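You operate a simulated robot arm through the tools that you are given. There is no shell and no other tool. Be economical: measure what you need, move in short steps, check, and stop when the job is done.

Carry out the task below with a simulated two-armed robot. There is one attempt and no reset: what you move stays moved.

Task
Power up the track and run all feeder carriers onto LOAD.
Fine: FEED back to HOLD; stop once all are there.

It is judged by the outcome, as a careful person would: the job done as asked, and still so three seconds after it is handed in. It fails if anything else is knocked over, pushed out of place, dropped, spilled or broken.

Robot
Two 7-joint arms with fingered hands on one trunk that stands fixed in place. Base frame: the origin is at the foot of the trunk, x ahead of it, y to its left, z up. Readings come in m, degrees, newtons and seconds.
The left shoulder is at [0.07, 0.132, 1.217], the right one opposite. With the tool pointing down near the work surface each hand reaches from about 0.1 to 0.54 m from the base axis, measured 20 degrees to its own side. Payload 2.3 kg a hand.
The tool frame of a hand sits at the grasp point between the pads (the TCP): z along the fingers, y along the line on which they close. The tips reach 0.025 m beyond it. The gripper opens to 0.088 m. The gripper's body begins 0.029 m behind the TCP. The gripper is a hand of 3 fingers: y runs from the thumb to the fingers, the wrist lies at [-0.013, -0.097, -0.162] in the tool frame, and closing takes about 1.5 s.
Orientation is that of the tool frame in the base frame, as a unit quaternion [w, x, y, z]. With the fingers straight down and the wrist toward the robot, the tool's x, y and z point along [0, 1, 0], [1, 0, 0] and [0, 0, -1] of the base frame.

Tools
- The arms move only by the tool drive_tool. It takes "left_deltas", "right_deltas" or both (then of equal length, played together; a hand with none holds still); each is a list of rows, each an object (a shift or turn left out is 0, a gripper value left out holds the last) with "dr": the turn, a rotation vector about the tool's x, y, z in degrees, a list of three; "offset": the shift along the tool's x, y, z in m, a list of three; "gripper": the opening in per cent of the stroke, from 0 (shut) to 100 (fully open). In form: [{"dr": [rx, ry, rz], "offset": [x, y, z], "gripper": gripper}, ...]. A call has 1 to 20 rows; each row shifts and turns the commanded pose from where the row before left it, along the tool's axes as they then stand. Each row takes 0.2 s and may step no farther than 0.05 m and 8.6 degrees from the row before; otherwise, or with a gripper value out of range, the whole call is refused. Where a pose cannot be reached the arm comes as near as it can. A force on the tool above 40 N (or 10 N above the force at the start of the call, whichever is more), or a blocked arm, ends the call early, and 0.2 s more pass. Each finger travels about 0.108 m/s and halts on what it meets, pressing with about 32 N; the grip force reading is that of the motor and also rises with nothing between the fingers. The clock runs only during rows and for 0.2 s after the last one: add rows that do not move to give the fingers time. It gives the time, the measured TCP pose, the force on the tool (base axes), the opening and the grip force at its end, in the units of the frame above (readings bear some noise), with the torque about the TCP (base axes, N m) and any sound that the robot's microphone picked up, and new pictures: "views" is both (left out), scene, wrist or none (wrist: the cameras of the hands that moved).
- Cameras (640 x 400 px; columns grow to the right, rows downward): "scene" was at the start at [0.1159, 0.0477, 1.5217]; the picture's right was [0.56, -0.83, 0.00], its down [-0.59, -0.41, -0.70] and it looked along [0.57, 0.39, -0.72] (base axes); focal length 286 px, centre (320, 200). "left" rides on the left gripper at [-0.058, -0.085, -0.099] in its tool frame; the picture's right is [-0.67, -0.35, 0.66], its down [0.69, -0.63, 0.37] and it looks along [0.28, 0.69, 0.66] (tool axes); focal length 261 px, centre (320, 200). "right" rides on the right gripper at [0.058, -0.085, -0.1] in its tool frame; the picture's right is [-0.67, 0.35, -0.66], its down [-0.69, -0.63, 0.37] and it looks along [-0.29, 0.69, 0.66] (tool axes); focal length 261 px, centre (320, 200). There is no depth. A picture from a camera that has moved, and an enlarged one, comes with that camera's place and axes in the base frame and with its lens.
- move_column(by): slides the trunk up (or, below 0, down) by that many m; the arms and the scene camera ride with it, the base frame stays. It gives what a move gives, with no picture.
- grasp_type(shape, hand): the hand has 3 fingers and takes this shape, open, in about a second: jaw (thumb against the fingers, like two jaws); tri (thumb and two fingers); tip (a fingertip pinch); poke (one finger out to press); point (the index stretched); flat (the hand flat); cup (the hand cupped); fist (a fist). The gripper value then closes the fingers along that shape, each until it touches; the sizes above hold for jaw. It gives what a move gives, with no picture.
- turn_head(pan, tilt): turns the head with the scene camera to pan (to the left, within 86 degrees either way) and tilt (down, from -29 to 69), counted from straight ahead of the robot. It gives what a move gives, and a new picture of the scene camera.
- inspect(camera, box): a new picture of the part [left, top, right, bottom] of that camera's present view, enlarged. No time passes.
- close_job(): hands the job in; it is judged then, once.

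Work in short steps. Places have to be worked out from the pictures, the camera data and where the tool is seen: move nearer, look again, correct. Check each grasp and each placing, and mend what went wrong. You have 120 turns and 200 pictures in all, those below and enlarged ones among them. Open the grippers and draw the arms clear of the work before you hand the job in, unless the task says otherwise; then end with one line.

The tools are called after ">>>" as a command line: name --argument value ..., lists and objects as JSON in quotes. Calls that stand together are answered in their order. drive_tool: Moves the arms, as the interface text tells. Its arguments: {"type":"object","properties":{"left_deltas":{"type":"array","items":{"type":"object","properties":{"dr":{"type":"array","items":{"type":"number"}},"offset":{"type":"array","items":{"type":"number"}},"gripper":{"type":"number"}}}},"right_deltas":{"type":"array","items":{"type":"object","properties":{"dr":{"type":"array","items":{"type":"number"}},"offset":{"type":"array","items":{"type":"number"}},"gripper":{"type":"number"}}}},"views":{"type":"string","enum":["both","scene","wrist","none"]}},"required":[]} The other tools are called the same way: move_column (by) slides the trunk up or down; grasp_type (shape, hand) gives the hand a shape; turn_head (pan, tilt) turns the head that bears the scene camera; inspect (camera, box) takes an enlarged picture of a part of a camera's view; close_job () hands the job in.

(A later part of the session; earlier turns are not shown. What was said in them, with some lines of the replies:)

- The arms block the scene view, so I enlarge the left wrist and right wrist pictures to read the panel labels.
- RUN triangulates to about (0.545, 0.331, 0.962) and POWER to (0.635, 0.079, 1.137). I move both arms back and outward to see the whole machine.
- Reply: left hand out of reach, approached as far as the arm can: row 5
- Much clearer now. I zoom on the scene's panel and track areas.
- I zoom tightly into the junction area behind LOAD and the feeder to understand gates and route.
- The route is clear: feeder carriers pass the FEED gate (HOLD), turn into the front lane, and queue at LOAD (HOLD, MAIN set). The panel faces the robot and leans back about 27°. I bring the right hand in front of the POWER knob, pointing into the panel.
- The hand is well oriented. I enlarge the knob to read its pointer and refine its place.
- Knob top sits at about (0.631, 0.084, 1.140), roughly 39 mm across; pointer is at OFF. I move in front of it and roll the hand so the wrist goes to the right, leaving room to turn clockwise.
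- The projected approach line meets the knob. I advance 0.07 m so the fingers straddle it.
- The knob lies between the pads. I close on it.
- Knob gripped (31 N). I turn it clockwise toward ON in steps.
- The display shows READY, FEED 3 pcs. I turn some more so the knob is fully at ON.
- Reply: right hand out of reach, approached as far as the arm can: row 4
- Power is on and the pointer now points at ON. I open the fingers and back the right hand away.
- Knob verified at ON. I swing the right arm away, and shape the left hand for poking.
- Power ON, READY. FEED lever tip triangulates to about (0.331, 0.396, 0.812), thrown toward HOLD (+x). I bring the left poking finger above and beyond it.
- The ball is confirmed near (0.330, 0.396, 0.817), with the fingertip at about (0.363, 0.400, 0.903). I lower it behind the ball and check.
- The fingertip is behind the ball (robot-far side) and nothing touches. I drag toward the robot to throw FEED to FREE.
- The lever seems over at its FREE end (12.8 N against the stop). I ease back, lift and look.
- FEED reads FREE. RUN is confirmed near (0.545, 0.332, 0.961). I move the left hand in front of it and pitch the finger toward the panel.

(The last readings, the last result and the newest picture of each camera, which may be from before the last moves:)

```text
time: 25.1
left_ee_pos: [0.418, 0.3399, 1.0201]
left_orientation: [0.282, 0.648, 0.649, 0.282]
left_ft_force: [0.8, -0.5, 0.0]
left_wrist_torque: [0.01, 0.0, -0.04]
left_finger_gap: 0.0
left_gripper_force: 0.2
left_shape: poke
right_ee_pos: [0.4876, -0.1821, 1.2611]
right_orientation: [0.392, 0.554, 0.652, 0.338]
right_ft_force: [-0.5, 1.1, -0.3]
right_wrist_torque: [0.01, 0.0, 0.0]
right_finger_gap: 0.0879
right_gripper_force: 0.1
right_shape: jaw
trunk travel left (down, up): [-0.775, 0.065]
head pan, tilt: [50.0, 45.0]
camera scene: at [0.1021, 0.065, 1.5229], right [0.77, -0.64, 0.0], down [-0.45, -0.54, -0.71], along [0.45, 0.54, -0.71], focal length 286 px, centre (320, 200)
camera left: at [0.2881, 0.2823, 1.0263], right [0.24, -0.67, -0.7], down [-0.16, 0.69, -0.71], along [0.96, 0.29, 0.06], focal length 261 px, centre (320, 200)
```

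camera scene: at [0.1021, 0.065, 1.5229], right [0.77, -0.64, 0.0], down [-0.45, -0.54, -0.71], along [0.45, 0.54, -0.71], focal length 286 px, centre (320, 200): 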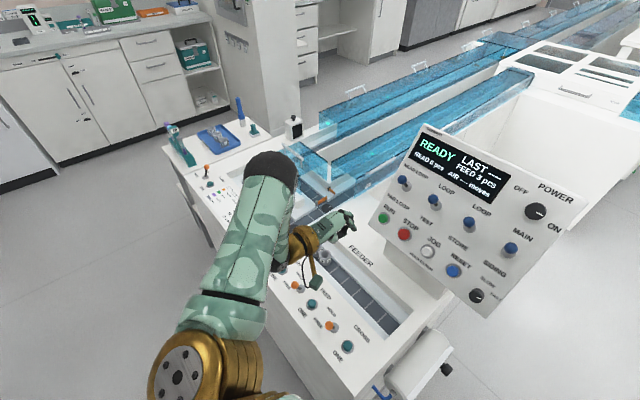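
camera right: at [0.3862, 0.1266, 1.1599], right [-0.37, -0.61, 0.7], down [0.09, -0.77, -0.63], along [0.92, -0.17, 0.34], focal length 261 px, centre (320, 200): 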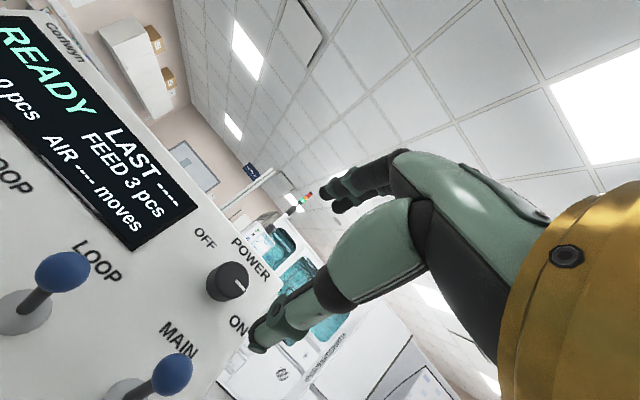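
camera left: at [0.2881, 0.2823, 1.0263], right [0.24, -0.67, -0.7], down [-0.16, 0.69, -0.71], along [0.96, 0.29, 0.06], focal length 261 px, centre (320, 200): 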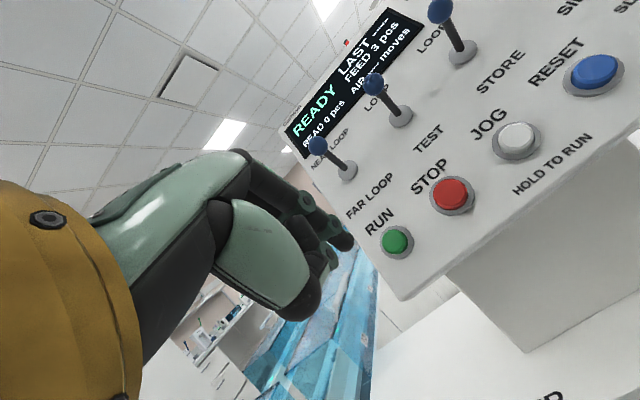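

Estimates agree. I bring the fingertip about 3 cm off RUN along the panel normal and check alignment.

>>> drive_tool --left_deltas '[{"offset": [0.001, 0.0121, 0.0261]}, {"offset": [0.001, 0.0121, 0.0261]}, {"offset": [0, 0.0121, 0.0261]}, {}]' --views "wrist"

>>> inspect --camera "scene" --box '[290, 160, 450, 280]'

```text
time: 26.1
left_ee_pos: [0.5026, 0.3417, 0.9938]
left_orientation: [0.281, 0.65, 0.648, 0.281]
left_ft_force: [0.8, 0.3, 0.6]
left_wrist_torque: [-0.04, 0.01, -0.03]
left_finger_gap: 0.0003
left_gripper_force: 0.0
left_shape: poke
right_ee_pos: [0.4883, -0.1826, 1.2605]
right_orientation: [0.392, 0.554, 0.652, 0.339]
right_ft_force: [-0.1, -0.5, 0.6]
right_wrist_torque: [0.0, 0.0, -0.01]
right_finger_gap: 0.0876
right_gripper_force: 0.1
right_shape: jaw
trunk travel left (down, up): [-0.775, 0.065]
head pan, tilt: [50.0, 45.0]
camera left: at [0.3717, 0.2832, 1.0003], right [0.24, -0.67, -0.7], down [-0.16, 0.69, -0.71], along [0.96, 0.28, 0.05], focal length 261 px, centre (320, 200)
```

left: 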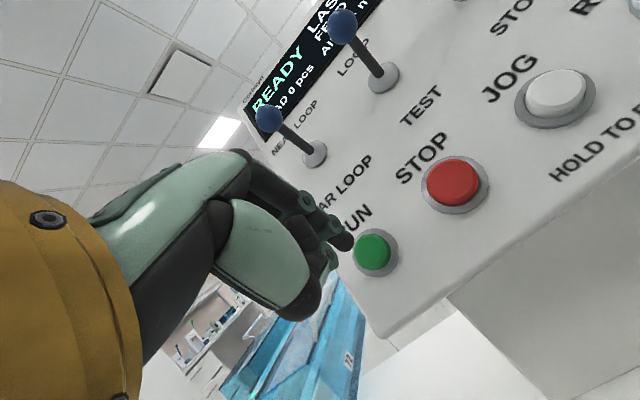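

```text
3.33 times, centred on (370, 220) of scene
camera zoom: at [0.1016, 0.0642, 1.523], right [0.77, -0.64, 0.0], down [-0.45, -0.54, -0.71], along [0.45, 0.54, -0.71], focal length 953 px, centre (153, 133)
```

zoom: 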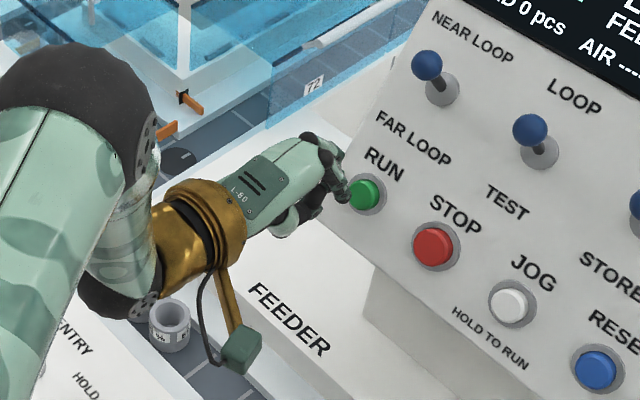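

The fingertip is lined up with RUN. I press in along the normal in small steps.

>>> drive_tool --left_deltas '[{"offset": [0, 0.0015, 0.01]}, {"offset": [0, 0.0015, 0.01]}, {"offset": [0, 0.002, 0.006]}, {"offset": [0, 0.001, 0.005]}]' --views "both"

```text
time: 27.1
left_ee_pos: [0.5279, 0.3419, 0.9762]
left_orientation: [0.281, 0.648, 0.649, 0.281]
left_ft_force: [-1.5, 0.1, 1.4]
left_wrist_torque: [-0.02, 0.05, 0.02]
left_finger_gap: 0.0001
left_gripper_force: 0.1
left_shape: poke
right_ee_pos: [0.4865, -0.1829, 1.2617]
right_orientation: [0.392, 0.554, 0.651, 0.339]
right_ft_force: [-0.6, -0.2, 0.0]
right_wrist_torque: [-0.01, -0.03, -0.03]
right_finger_gap: 0.0877
right_gripper_force: 0.0
right_shape: jaw
trunk travel left (down, up): [-0.775, 0.065]
head pan, tilt: [50.0, 45.0]
heard: click
camera scene: at [0.1001, 0.0642, 1.5231], right [0.77, -0.64, 0.0], down [-0.45, -0.54, -0.71], along [0.46, 0.54, -0.71], focal length 286 px, centre (320, 200)
camera left: at [0.3956, 0.2836, 0.9828], right [0.24, -0.67, -0.7], down [-0.16, 0.69, -0.71], along [0.96, 0.28, 0.06], focal length 261 px, centre (320, 200)
```

scene: 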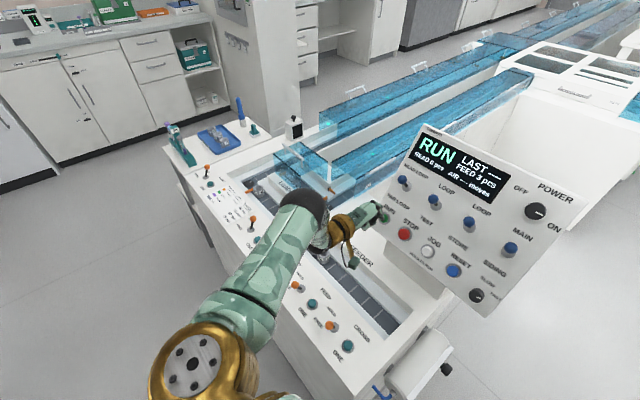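
left: 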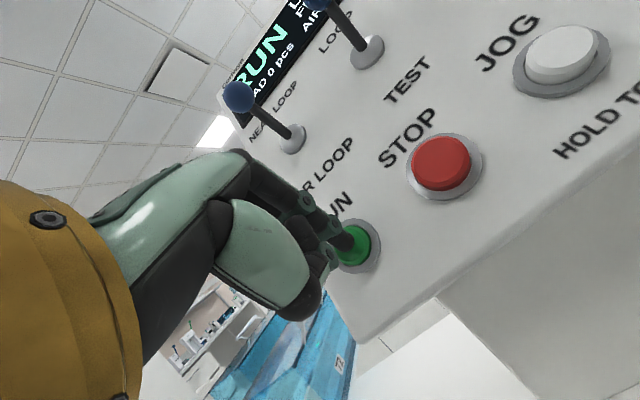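

RUN is on (click, display RUN). I back off and shift in front of STOP while watching the carriers.

>>> drive_tool --left_deltas '[{"offset": [0, -0.009, -0.04]}, {"offset": [-0.034, 0, 0]}, {"offset": [-0.034, 0, 0]}]' --views "both"

```text
time: 27.9
left_ee_pos: [0.4935, 0.2723, 0.9958]
left_orientation: [0.279, 0.65, 0.648, 0.281]
left_ft_force: [0.2, -0.8, -0.6]
left_wrist_torque: [-0.02, 0.0, 0.01]
left_finger_gap: 0.0002
left_gripper_force: 0.0
left_shape: poke
right_ee_pos: [0.4881, -0.1837, 1.2609]
right_orientation: [0.391, 0.555, 0.651, 0.338]
right_ft_force: [-0.2, 0.2, -0.3]
right_wrist_torque: [-0.01, 0.04, 0.04]
right_finger_gap: 0.0877
right_gripper_force: 0.1
right_shape: jaw
trunk travel left (down, up): [-0.775, 0.065]
head pan, tilt: [50.0, 45.0]
camera scene: at [0.1031, 0.0626, 1.5229], right [0.77, -0.64, 0.0], down [-0.46, -0.54, -0.71], along [0.45, 0.54, -0.71], focal length 286 px, centre (320, 200)
camera left: at [0.3623, 0.214, 1.0024], right [0.24, -0.67, -0.7], down [-0.16, 0.69, -0.71], along [0.96, 0.28, 0.05], focal length 261 px, centre (320, 200)
```

scene: 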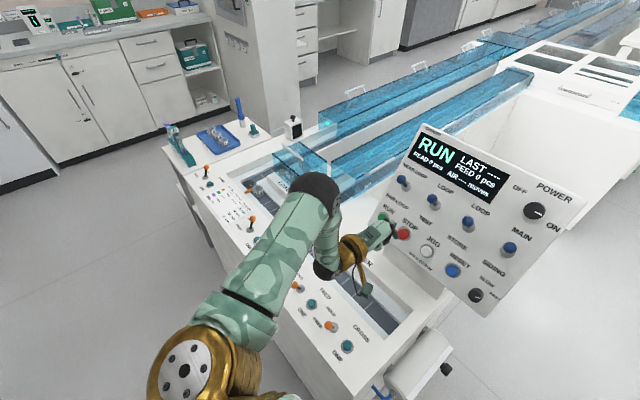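
left: 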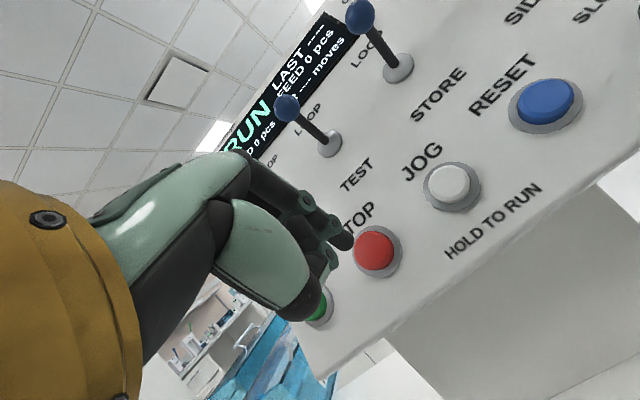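

FEED already reads 0 pcs, so the carriers are out and running. I look at the front lane.

>>> inspect --camera "scene" --box '[220, 130, 380, 250]'

```text
3.33 times, centred on (300, 190) of scene
camera zoom: at [0.1031, 0.0626, 1.5229], right [0.77, -0.64, 0.0], down [-0.46, -0.54, -0.71], along [0.45, 0.54, -0.71], focal length 953 px, centre (387, 233)
```

zoom: 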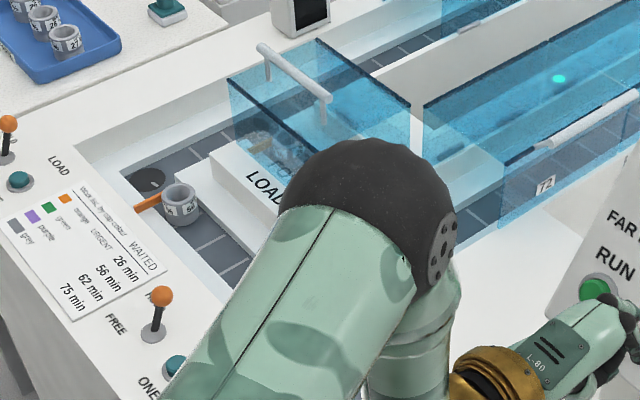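

The LOAD carrier waits at its gate; the three haven't come into sight yet. I hold a moment and watch.

>>> drive_tool --left_deltas '[{}, {}, {}]' --views "none"

>>> inspect --camera "scene" --box '[220, 130, 380, 250]'

```text
time: 28.7
left_ee_pos: [0.4933, 0.2743, 0.9959]
left_orientation: [0.281, 0.649, 0.649, 0.282]
left_ft_force: [0.4, -0.1, 0.5]
left_wrist_torque: [0.0, -0.02, 0.01]
left_finger_gap: 0.0001
left_gripper_force: 0.0
left_shape: poke
right_ee_pos: [0.4867, -0.1831, 1.2597]
right_orientation: [0.392, 0.554, 0.652, 0.338]
right_ft_force: [-0.8, 0.1, 0.4]
right_wrist_torque: [-0.01, -0.01, 0.02]
right_finger_gap: 0.0877
right_gripper_force: 0.0
right_shape: jaw
trunk travel left (down, up): [-0.775, 0.065]
head pan, tilt: [50.0, 45.0]
```

```text
3.33 times, centred on (300, 190) of scene
camera zoom: at [0.1018, 0.0644, 1.5229], right [0.77, -0.64, 0.0], down [-0.45, -0.54, -0.71], along [0.45, 0.54, -0.71], focal length 953 px, centre (387, 233)
```

zoom: 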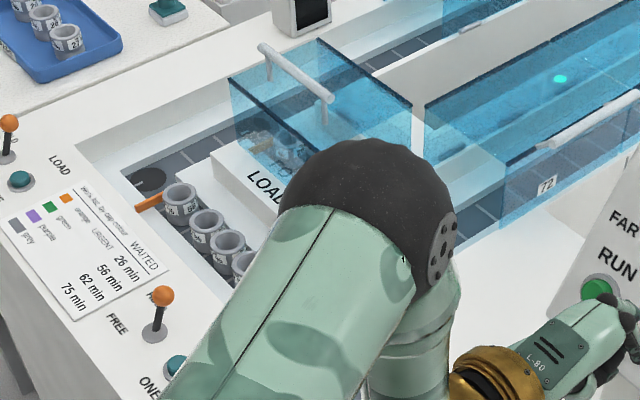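

All three feeder carriers have queued behind the one at LOAD. STOP is aligned the same way RUN was, so I press it now.

>>> drive_tool --left_deltas '[{"offset": [0, 0.003, 0.009]}, {"offset": [0, 0.0015, 0.01]}, {"offset": [0, 0.0015, 0.01]}, {"offset": [0, 0.002, 0.006]}, {"offset": [0, 0.001, 0.005]}]' --views "both"

```text
time: 29.9
left_ee_pos: [0.5257, 0.2742, 0.977]
left_orientation: [0.281, 0.648, 0.649, 0.281]
left_ft_force: [-2.1, -0.3, 1.4]
left_wrist_torque: [-0.02, 0.02, -0.04]
left_finger_gap: 0.0
left_gripper_force: 0.1
left_shape: poke
right_ee_pos: [0.486, -0.1827, 1.2613]
right_orientation: [0.393, 0.554, 0.651, 0.339]
right_ft_force: [-0.3, 1.1, 0.6]
right_wrist_torque: [0.03, -0.01, -0.03]
right_finger_gap: 0.0878
right_gripper_force: 0.0
right_shape: jaw
trunk travel left (down, up): [-0.775, 0.065]
head pan, tilt: [50.0, 45.0]
heard: click
camera scene: at [0.0999, 0.0639, 1.5231], right [0.77, -0.64, 0.0], down [-0.45, -0.54, -0.71], along [0.46, 0.54, -0.71], focal length 286 px, centre (320, 200)
camera left: at [0.3947, 0.2158, 0.9822], right [0.24, -0.67, -0.7], down [-0.16, 0.69, -0.71], along [0.96, 0.29, 0.06], focal length 261 px, centre (320, 200)
```

scene: 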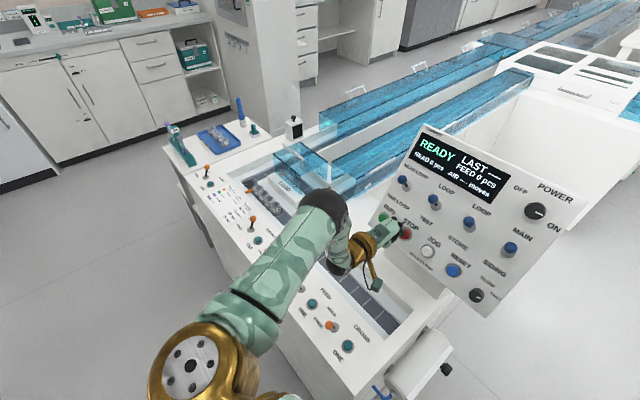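
left: 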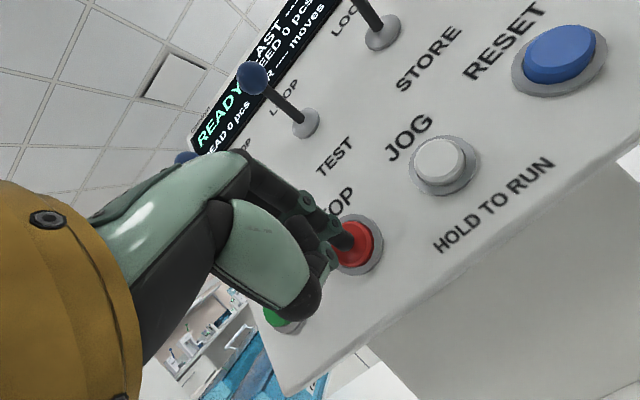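

Stopped (READY, FEED 0). I retreat, point the finger down again and move above the robot side of the FEED lever.

>>> drive_tool --left_deltas '[{"offset": [0, -0.0137, -0.0357]}, {"offset": [0, -0.0137, -0.0357]}, {"offset": [0, -0.0137, -0.0357]}, {"dr": [7.8, 0, 0]}, {"dr": [7.8, 0, 0]}, {"dr": [7.8, 0, 0]}, {"dr": [7.8, 0, 0]}, {"dr": [7.8, 0, 0]}, {"dr": [7.8, 0, 0]}, {"offset": [0.0264, -0.031, 0.014]}, {"offset": [0.0264, -0.031, 0.014]}, {"offset": [0.0264, -0.031, 0.014]}, {"offset": [0.0264, -0.031, 0.014]}, {"offset": [0.0264, -0.031, 0.014]}]' --views "both"

```text
time: 32.9
left_ee_pos: [0.2661, 0.4055, 0.9474]
left_orientation: [0.0, 0.707, 0.707, -0.001]
left_ft_force: [-0.1, 1.4, 0.2]
left_wrist_torque: [0.01, 0.01, 0.02]
left_finger_gap: 0.0
left_gripper_force: 0.2
left_shape: poke
right_ee_pos: [0.4862, -0.1824, 1.2609]
right_orientation: [0.393, 0.554, 0.651, 0.338]
right_ft_force: [0.0, 0.7, 0.3]
right_wrist_torque: [-0.01, 0.01, 0.01]
right_finger_gap: 0.0878
right_gripper_force: 0.1
right_shape: jaw
trunk travel left (down, up): [-0.775, 0.065]
head pan, tilt: [50.0, 45.0]
camera scene: at [0.1009, 0.0657, 1.5229], right [0.77, -0.64, 0.0], down [-0.45, -0.54, -0.71], along [0.45, 0.54, -0.71], focal length 286 px, centre (320, 200)
camera left: at [0.1815, 0.3476, 1.0471], right [-0.35, -0.67, -0.65], down [-0.63, 0.69, -0.37], along [0.69, 0.28, -0.66], focal length 261 px, centre (320, 200)
```

scene: 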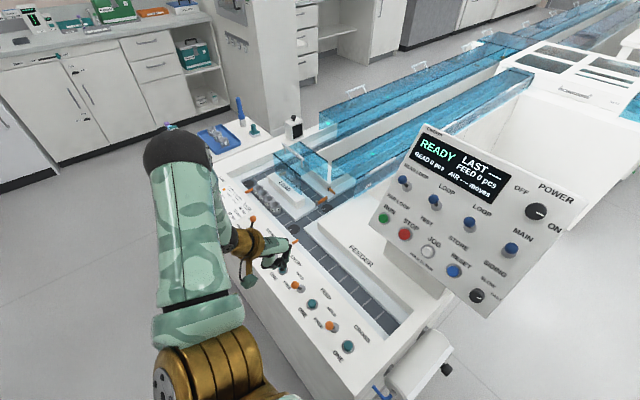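
left: 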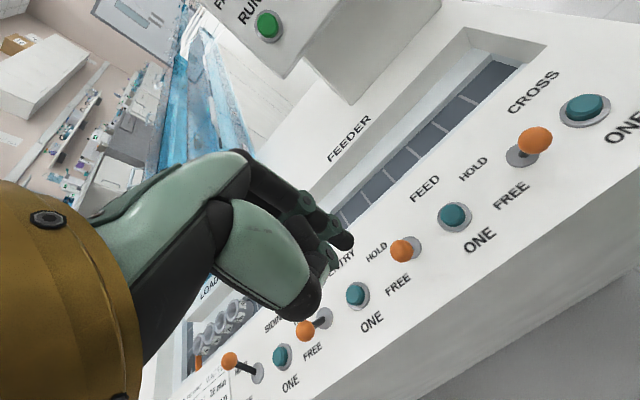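

The FEED ball is at about (0.296, 0.400, 0.81). I lower the finger on its near side.

>>> drive_tool --left_deltas '[{"offset": [0.004, -0.006, 0.03]}, {"offset": [0, 0, 0.03]}, {"offset": [0, 0, 0.03]}, {"offset": [0, 0, 0.03]}, {}]' --views "both"

```text
time: 34.1
left_ee_pos: [0.2611, 0.4076, 0.828]
left_orientation: [0.0, 0.707, 0.707, 0.0]
left_ft_force: [0.2, 0.9, 0.0]
left_wrist_torque: [0.02, 0.01, -0.01]
left_finger_gap: 0.0
left_gripper_force: 0.0
left_shape: poke
right_ee_pos: [0.4877, -0.1829, 1.2603]
right_orientation: [0.392, 0.554, 0.652, 0.338]
right_ft_force: [0.0, -0.3, -0.4]
right_wrist_torque: [0.01, 0.04, 0.01]
right_finger_gap: 0.0875
right_gripper_force: 0.0
right_shape: jaw
trunk travel left (down, up): [-0.775, 0.065]
head pan, tilt: [50.0, 45.0]
camera scene: at [0.1019, 0.0643, 1.5229], right [0.77, -0.64, 0.0], down [-0.45, -0.54, -0.71], along [0.45, 0.54, -0.71], focal length 286 px, centre (320, 200)
camera left: at [0.1748, 0.3501, 0.9291], right [-0.35, -0.67, -0.66], down [-0.63, 0.69, -0.37], along [0.69, 0.29, -0.66], focal length 261 px, centre (320, 200)
```

scene: 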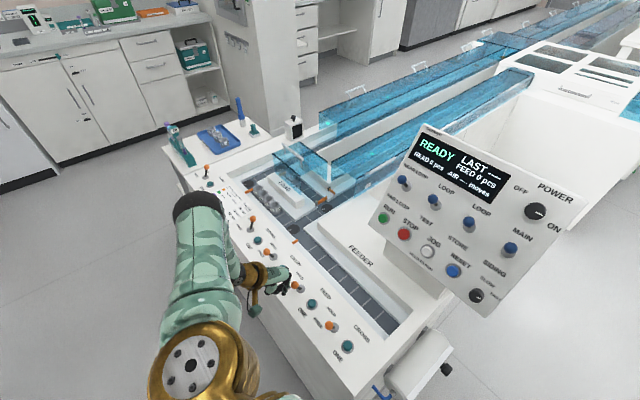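
left: 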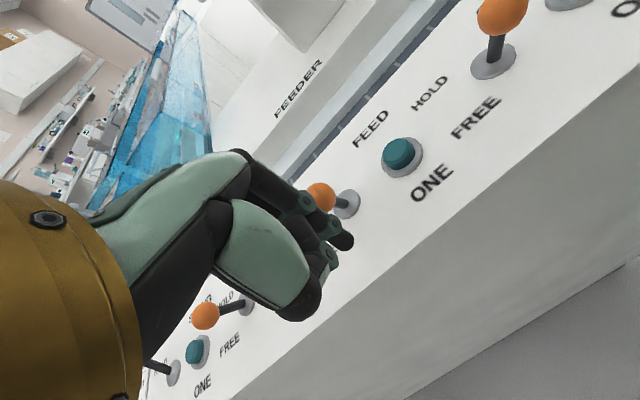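

The ball is now just beyond the finger. I push away from the robot to throw FEED to HOLD.

>>> drive_tool --left_deltas '[{"offset": [0, 0.015, 0]}, {"offset": [0, 0.015, 0]}, {"offset": [0, 0.015, 0]}, {"offset": [0, 0.014, 0]}, {"offset": [0, 0.006, 0]}]' --views "wrist"

```text
time: 35.3
left_ee_pos: [0.3216, 0.4101, 0.8298]
left_orientation: [-0.001, 0.706, 0.708, 0.001]
left_ft_force: [-8.7, 0.9, 3.4]
left_wrist_torque: [-0.02, 0.08, -0.08]
left_finger_gap: 0.0
left_gripper_force: 0.0
left_shape: poke
right_ee_pos: [0.4839, -0.1825, 1.2626]
right_orientation: [0.393, 0.554, 0.651, 0.339]
right_ft_force: [-0.2, -0.5, -0.5]
right_wrist_torque: [0.02, -0.01, 0.0]
right_finger_gap: 0.0878
right_gripper_force: 0.0
right_shape: jaw
trunk travel left (down, up): [-0.775, 0.065]
head pan, tilt: [50.0, 45.0]
camera left: at [0.236, 0.3517, 0.9304], right [-0.35, -0.67, -0.66], down [-0.63, 0.69, -0.37], along [0.69, 0.29, -0.66], focal length 261 px, centre (320, 200)
```

left: 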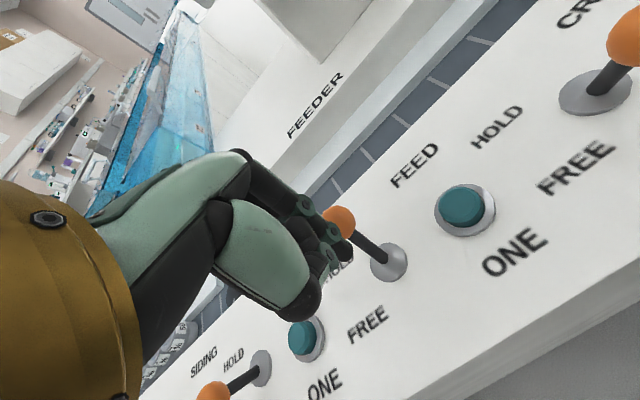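

The lever is over at HOLD. I back off, lift clear and retract the left arm to its side.

>>> drive_tool --left_deltas '[{"offset": [0, -0.02, 0]}, {"offset": [0, -0.005, -0.045]}, {"offset": [0, 0, -0.05]}, {"offset": [0, 0, -0.05]}, {"offset": [0.01, -0.01, -0.045]}, {"offset": [0.01, -0.01, -0.045]}, {"offset": [0.03, -0.01, -0.035]}, {"offset": [0.03, -0.01, -0.035]}, {"offset": [0.03, -0.01, -0.035]}, {"offset": [0.02, -0.02, -0.03]}]' --views "both"

>>> inspect --camera "scene" --box '[180, 130, 380, 370]'

>>> inspect --camera "scene" --box '[230, 140, 330, 230]'

```text
time: 37.5
left_ee_pos: [0.2308, 0.5401, 1.1996]
left_orientation: [0.0, 0.707, 0.707, -0.001]
left_ft_force: [-0.2, 0.2, 0.7]
left_wrist_torque: [0.0, -0.03, 0.04]
left_finger_gap: 0.0
left_gripper_force: 0.1
left_shape: poke
right_ee_pos: [0.4856, -0.1815, 1.2616]
right_orientation: [0.392, 0.553, 0.652, 0.339]
right_ft_force: [-0.3, -0.3, 0.0]
right_wrist_torque: [0.0, 0.02, 0.01]
right_finger_gap: 0.0876
right_gripper_force: 0.1
right_shape: jaw
trunk travel left (down, up): [-0.775, 0.065]
head pan, tilt: [50.0, 45.0]
camera scene: at [0.1003, 0.0653, 1.523], right [0.77, -0.64, 0.0], down [-0.45, -0.54, -0.71], along [0.46, 0.54, -0.71], focal length 286 px, centre (320, 200)
camera left: at [0.1442, 0.4811, 1.2992], right [-0.35, -0.67, -0.65], down [-0.63, 0.69, -0.37], along [0.69, 0.28, -0.66], focal length 261 px, centre (320, 200)
```

scene: 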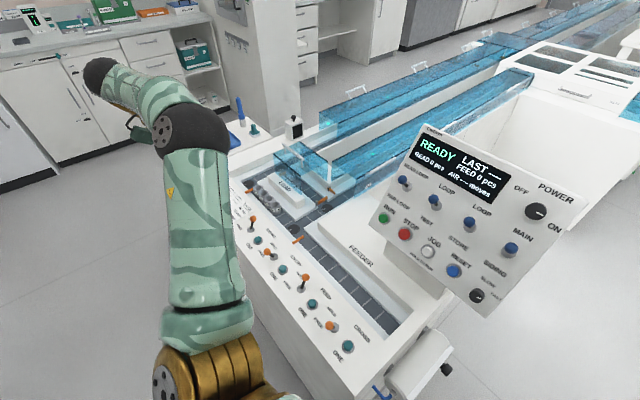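
left: 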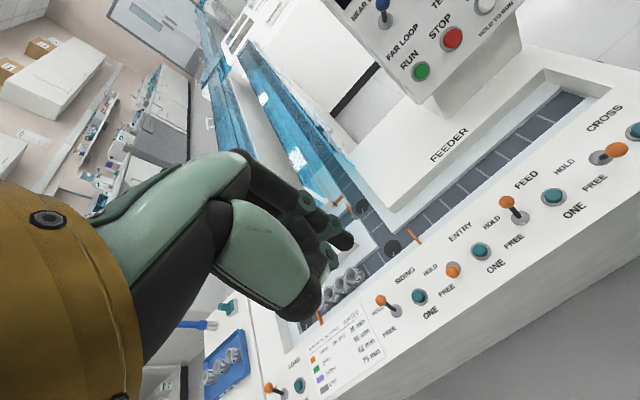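

```text
1.67 times, centred on (280, 250) of scene
camera zoom: at [0.1003, 0.0653, 1.523], right [0.77, -0.64, 0.0], down [-0.45, -0.54, -0.71], along [0.46, 0.54, -0.71], focal length 477 px, centre (387, 117)
```

zoom: 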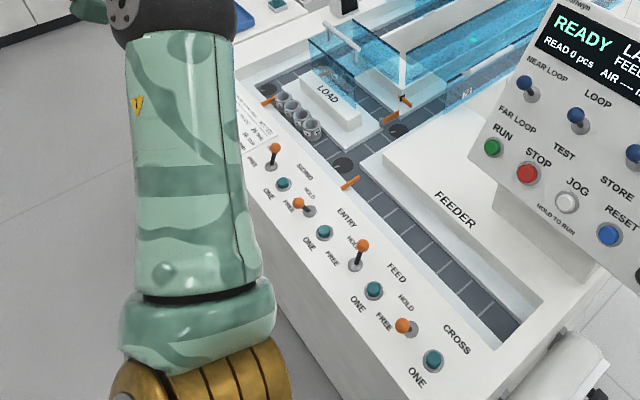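

```text
4.44 times, centred on (280, 185) of scene
camera zoom: at [0.1003, 0.0653, 1.523], right [0.77, -0.64, 0.0], down [-0.45, -0.54, -0.71], along [0.46, 0.54, -0.71], focal length 1271 px, centre (498, 267)
```

zoom: 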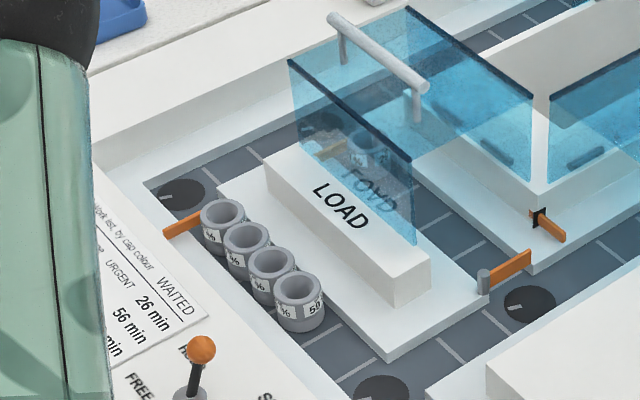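

Four carriers stand at LOAD (three from the feeder), the feeder is empty, FEED is at HOLD and the track is stopped. I open the left hand before handing in.

>>> grasp_type --hand "left" --shape "jaw"

```text
time: 38.4
left_ee_pos: [0.2315, 0.5383, 1.1995]
left_orientation: [0.0, 0.707, 0.707, 0.0]
left_ft_force: [0.8, 0.2, 0.5]
left_wrist_torque: [0.03, 0.01, -0.02]
left_finger_gap: 0.0878
left_gripper_force: 0.1
left_shape: jaw
right_ee_pos: [0.4869, -0.1835, 1.2608]
right_orientation: [0.392, 0.555, 0.652, 0.338]
right_ft_force: [1.2, -0.2, 0.2]
right_wrist_torque: [-0.04, 0.01, 0.0]
right_finger_gap: 0.0877
right_gripper_force: 0.0
right_shape: jaw
trunk travel left (down, up): [-0.775, 0.065]
head pan, tilt: [50.0, 45.0]
```

Both hands are open and clear of the work, so I hand the job in.

>>> close_job

```text
The job is handed in.
```

The track is powered up and all three feeder carriers are queued at LOAD behind the one already there; FEED is back at HOLD and the track is stopped.
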